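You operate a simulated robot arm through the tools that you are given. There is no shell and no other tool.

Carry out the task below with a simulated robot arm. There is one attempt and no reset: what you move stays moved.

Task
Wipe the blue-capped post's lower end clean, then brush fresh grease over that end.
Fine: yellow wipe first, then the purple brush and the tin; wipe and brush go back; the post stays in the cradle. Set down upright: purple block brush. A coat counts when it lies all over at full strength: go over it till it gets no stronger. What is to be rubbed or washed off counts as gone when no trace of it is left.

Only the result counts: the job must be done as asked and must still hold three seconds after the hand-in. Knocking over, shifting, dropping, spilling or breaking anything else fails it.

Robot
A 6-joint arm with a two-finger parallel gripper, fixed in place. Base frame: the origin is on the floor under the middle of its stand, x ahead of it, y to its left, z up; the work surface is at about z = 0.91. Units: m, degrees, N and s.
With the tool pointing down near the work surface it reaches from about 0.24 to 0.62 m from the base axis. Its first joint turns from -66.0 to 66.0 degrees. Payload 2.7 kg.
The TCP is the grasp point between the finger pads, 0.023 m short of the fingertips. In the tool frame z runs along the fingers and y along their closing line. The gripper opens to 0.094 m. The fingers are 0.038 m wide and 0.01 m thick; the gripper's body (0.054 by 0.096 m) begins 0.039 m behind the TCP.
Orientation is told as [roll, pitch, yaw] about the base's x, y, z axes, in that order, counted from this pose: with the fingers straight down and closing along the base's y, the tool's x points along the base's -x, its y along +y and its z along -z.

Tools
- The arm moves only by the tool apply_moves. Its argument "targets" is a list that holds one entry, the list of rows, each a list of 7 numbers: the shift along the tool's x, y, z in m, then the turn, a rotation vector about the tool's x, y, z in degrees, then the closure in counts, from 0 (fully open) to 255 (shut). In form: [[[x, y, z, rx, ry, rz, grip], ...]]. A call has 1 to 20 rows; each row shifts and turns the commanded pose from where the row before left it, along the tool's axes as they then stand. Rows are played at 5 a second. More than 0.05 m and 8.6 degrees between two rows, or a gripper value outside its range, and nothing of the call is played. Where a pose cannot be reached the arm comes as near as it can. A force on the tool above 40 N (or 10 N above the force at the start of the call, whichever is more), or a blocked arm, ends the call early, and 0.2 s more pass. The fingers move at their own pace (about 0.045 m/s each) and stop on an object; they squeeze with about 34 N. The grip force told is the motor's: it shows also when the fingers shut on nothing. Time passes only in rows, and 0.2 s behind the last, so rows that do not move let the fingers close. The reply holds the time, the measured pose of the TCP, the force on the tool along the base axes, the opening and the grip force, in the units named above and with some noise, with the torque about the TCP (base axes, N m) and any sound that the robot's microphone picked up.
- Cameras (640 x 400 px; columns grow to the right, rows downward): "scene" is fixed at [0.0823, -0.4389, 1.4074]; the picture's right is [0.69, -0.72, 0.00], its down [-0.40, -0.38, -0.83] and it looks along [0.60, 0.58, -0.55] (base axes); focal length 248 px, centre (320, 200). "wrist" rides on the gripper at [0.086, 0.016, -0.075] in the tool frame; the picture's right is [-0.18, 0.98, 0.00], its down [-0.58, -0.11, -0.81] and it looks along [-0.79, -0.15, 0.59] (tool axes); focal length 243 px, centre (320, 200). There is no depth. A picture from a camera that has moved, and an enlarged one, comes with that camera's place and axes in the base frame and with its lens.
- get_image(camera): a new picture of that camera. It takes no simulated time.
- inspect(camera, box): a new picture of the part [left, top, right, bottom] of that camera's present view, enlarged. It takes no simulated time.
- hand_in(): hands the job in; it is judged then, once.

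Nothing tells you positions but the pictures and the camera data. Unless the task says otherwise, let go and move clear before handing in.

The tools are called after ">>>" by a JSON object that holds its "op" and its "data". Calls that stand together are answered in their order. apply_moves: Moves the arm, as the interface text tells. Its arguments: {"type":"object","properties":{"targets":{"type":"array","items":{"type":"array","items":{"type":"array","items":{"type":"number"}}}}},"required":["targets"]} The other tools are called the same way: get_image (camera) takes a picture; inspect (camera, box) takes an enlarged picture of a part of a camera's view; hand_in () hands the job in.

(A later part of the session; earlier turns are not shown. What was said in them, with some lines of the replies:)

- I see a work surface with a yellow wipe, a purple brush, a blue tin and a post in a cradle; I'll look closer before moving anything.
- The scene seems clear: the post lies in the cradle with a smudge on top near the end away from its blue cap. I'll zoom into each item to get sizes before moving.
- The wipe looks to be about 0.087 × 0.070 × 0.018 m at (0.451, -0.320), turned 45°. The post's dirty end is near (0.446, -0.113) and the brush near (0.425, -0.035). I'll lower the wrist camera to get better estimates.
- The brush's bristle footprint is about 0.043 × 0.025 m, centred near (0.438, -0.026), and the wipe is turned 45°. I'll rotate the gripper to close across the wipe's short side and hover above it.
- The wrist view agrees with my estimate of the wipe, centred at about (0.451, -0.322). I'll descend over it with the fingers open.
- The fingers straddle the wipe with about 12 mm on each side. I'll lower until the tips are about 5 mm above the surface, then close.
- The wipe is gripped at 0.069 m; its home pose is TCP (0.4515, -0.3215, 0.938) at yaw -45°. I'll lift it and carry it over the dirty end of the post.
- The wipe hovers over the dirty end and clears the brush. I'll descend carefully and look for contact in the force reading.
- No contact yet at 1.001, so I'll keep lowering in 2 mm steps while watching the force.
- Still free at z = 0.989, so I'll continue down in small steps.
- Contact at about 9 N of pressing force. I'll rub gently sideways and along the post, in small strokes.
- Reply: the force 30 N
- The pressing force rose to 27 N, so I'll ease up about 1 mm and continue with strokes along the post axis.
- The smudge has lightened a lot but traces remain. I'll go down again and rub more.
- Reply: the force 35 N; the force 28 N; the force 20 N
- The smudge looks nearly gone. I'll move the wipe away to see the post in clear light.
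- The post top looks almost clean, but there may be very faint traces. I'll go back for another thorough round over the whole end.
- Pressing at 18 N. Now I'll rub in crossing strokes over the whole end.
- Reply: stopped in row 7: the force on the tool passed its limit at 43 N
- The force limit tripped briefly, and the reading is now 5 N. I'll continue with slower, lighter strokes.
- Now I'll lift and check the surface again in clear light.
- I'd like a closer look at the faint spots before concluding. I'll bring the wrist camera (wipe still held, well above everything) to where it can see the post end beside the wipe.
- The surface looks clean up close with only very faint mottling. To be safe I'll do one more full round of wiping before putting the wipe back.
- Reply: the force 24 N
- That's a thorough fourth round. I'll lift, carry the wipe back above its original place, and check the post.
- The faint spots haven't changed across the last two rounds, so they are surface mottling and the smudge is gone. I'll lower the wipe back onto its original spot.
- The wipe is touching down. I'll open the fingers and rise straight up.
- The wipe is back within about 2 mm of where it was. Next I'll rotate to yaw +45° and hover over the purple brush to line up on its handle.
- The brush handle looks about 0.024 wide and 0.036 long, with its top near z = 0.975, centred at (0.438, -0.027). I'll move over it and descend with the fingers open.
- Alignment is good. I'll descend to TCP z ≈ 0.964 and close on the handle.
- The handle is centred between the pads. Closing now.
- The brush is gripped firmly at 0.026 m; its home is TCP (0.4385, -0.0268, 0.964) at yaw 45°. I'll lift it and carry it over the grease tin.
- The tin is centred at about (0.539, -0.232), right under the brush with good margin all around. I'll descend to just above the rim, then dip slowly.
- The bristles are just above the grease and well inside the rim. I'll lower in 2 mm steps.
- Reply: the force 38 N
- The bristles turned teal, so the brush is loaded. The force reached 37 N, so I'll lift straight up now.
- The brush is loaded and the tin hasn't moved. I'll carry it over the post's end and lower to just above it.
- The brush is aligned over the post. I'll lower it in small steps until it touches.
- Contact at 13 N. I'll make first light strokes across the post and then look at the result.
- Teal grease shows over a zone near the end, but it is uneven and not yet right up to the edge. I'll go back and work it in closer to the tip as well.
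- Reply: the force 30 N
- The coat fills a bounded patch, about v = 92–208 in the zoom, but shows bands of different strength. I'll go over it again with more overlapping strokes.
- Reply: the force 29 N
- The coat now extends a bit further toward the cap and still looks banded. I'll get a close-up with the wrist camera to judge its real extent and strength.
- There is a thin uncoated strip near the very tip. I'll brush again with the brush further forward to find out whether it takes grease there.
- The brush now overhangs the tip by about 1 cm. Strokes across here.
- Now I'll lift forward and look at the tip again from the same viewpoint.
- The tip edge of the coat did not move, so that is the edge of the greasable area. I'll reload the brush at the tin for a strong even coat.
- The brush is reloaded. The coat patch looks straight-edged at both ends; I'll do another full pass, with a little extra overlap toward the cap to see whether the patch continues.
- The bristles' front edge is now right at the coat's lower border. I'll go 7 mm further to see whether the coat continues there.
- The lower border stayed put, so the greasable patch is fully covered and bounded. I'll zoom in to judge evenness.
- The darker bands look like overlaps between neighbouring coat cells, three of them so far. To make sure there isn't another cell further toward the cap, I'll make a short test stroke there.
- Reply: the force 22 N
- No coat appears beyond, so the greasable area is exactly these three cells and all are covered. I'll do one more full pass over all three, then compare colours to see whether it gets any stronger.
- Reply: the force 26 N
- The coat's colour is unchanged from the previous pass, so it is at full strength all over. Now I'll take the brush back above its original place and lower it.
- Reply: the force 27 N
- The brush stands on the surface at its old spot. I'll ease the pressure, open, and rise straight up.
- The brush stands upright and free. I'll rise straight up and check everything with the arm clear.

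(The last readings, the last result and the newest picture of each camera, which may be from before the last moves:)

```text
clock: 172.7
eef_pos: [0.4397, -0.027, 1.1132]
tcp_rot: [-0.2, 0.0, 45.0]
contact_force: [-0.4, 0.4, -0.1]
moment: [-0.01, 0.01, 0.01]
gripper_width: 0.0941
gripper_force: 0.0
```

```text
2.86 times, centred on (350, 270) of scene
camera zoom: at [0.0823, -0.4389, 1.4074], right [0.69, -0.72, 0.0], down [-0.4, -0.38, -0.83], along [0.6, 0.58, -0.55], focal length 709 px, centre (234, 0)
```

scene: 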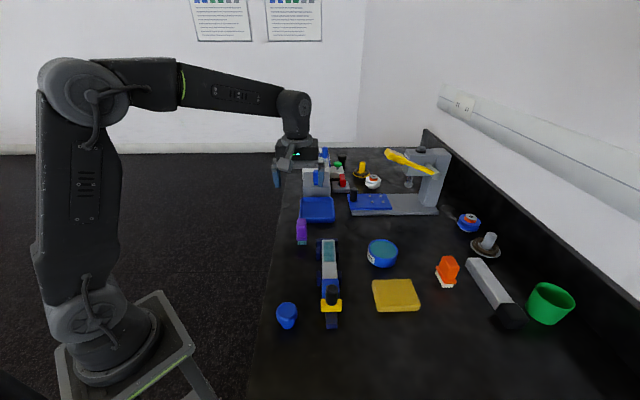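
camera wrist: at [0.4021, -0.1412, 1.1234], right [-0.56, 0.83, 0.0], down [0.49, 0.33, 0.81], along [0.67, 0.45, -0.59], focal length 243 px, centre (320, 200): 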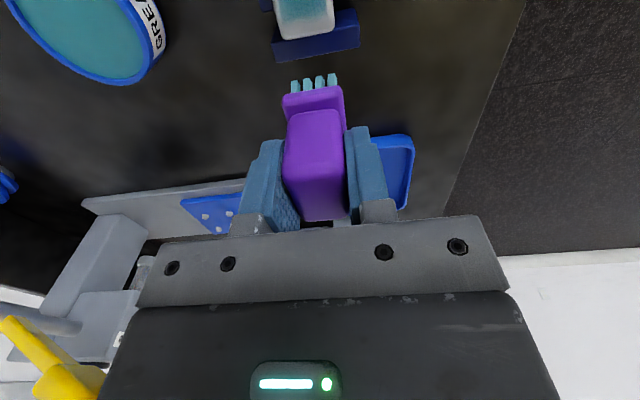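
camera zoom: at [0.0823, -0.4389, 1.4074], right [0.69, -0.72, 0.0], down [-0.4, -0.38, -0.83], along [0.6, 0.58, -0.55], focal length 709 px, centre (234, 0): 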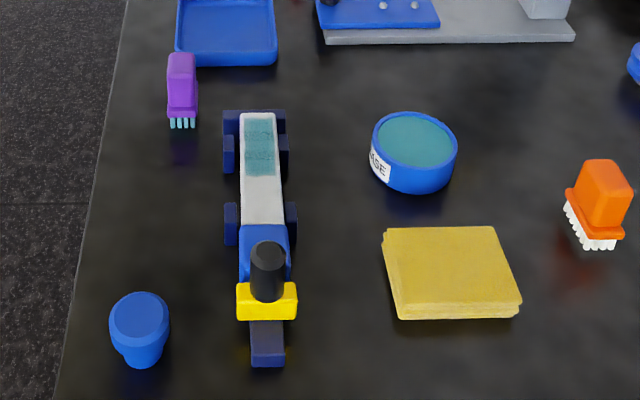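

Everything stands where it was, with the post coated in the cradle. I'll take one last close look at the coat with the empty gripper.

>>> {"op": "apply_moves", "data": {"targets": [[[0.0216, -0.0146, 0.004, 0, 0, 0, 0], [0.0216, -0.0146, 0.004, 0, 0, 0, 0], [0.0216, -0.0146, 0.004, 0, 0, 0, 0], [0.0216, -0.0146, 0.004, 0, 0, 0, 0], [0.0216, -0.0146, 0.004, 0, 0, 0, 0], [0, 0, 0, 0, 0, 0, 0]]]}}

>>> {"op": "get_image", "data": {"camera": "wrist"}}

>>> {"op": "inspect", "data": {"camera": "wrist", "box": [240, 0, 432, 120]}}

```text
clock: 174.1
eef_pos: [0.4149, -0.1555, 1.0927]
tcp_rot: [0.0, 0.0, 45.0]
contact_force: [0.0, -0.3, 0.0]
moment: [-0.01, 0.01, 0.0]
gripper_width: 0.0943
gripper_force: 0.0
```

```text
taken
camera wrist: at [0.3429, -0.2052, 1.1676], right [-0.56, 0.83, 0.0], down [0.49, 0.34, 0.81], along [0.67, 0.45, -0.59], focal length 243 px, centre (320, 200)
```

wrist: 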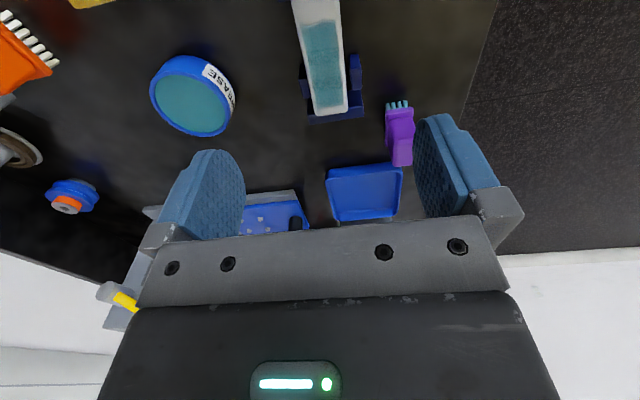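

```text
3.33 times, centred on (336, 60) of wrist
camera zoom: at [0.3429, -0.2052, 1.1676], right [-0.56, 0.83, 0.0], down [0.49, 0.34, 0.81], along [0.67, 0.45, -0.59], focal length 809 px, centre (267, 667)
```

zoom: 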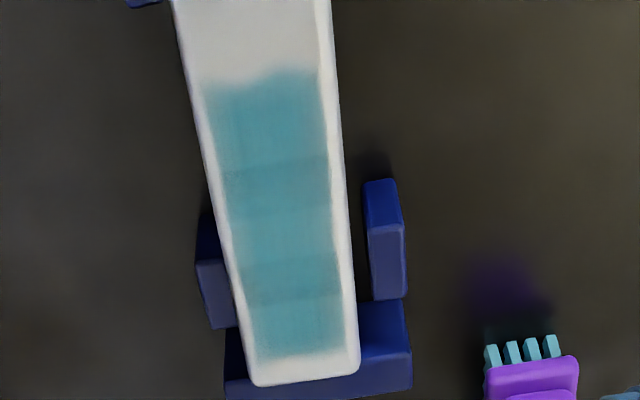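

The coat is even over the whole patch, the tools are back, and the post sits in the cradle. I'll raise the arm clear and hand in.

>>> {"op": "apply_moves", "data": {"targets": [[[0, 0, -0.03, 0, 0, 0, 0], [0, 0, -0.03, 0, 0, 0, 0], [0, 0, -0.03, 0, 0, 0, 0], [0, 0, -0.03, 0, 0, 0, 0], [0, 0, 0, 0, 0, 0, 0], [0, 0, 0, 0, 0, 0, 0]]]}}

>>> {"op": "get_image", "data": {"camera": "scene"}}

```text
clock: 175.5
eef_pos: [0.4159, -0.1542, 1.2119]
tcp_rot: [-0.2, 0.0, 45.0]
contact_force: [-0.3, -0.1, 0.2]
moment: [0.0, 0.01, 0.0]
gripper_width: 0.094
gripper_force: 0.1
```

```text
taken
```

scene: 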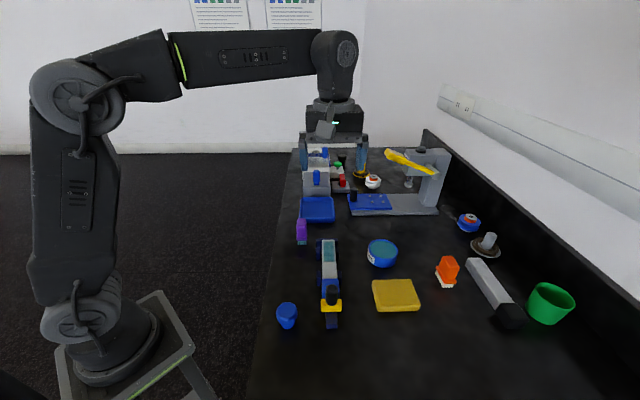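

The arm is clear with the gripper open, the wipe and brush are back in place, and the post end is clean and fully greased in its cradle. Handing in.

>>> {"op": "hand_in", "data": {}}

```text
The job is handed in.
```

I wiped the blue-capped post's lower end clean with the yellow wipe, then coated it with grease using the purple brush and the tin. The job is handed in, and I don't have the verdict yet.

- **Wiping:** The smudge was gone after two rounds of rubbing. I did two more to be safe; only very faint mottling remained, and it didn't change, so I took it as the post's own surface.
- **Greasing:** The coat covers all of the end that takes grease, which stops a few millimetres short of the tip and edges. The last two passes made it no stronger. Two slightly darker bands remain, which look like overlaps in the coat rather than thin spots.
- **Putting back:** The wipe lies about 2 mm from where it was. The brush stands upright on its old spot, within about 1 mm.
- **Post:** It is still in the cradle, but the rubbing shifted its greased end about 2 mm sideways, close to one of the side tabs.

The tin stayed where it was, and I saw nothing else knocked over or moved. I couldn't see the post's side facing the tin, so I only checked the top and the other side.
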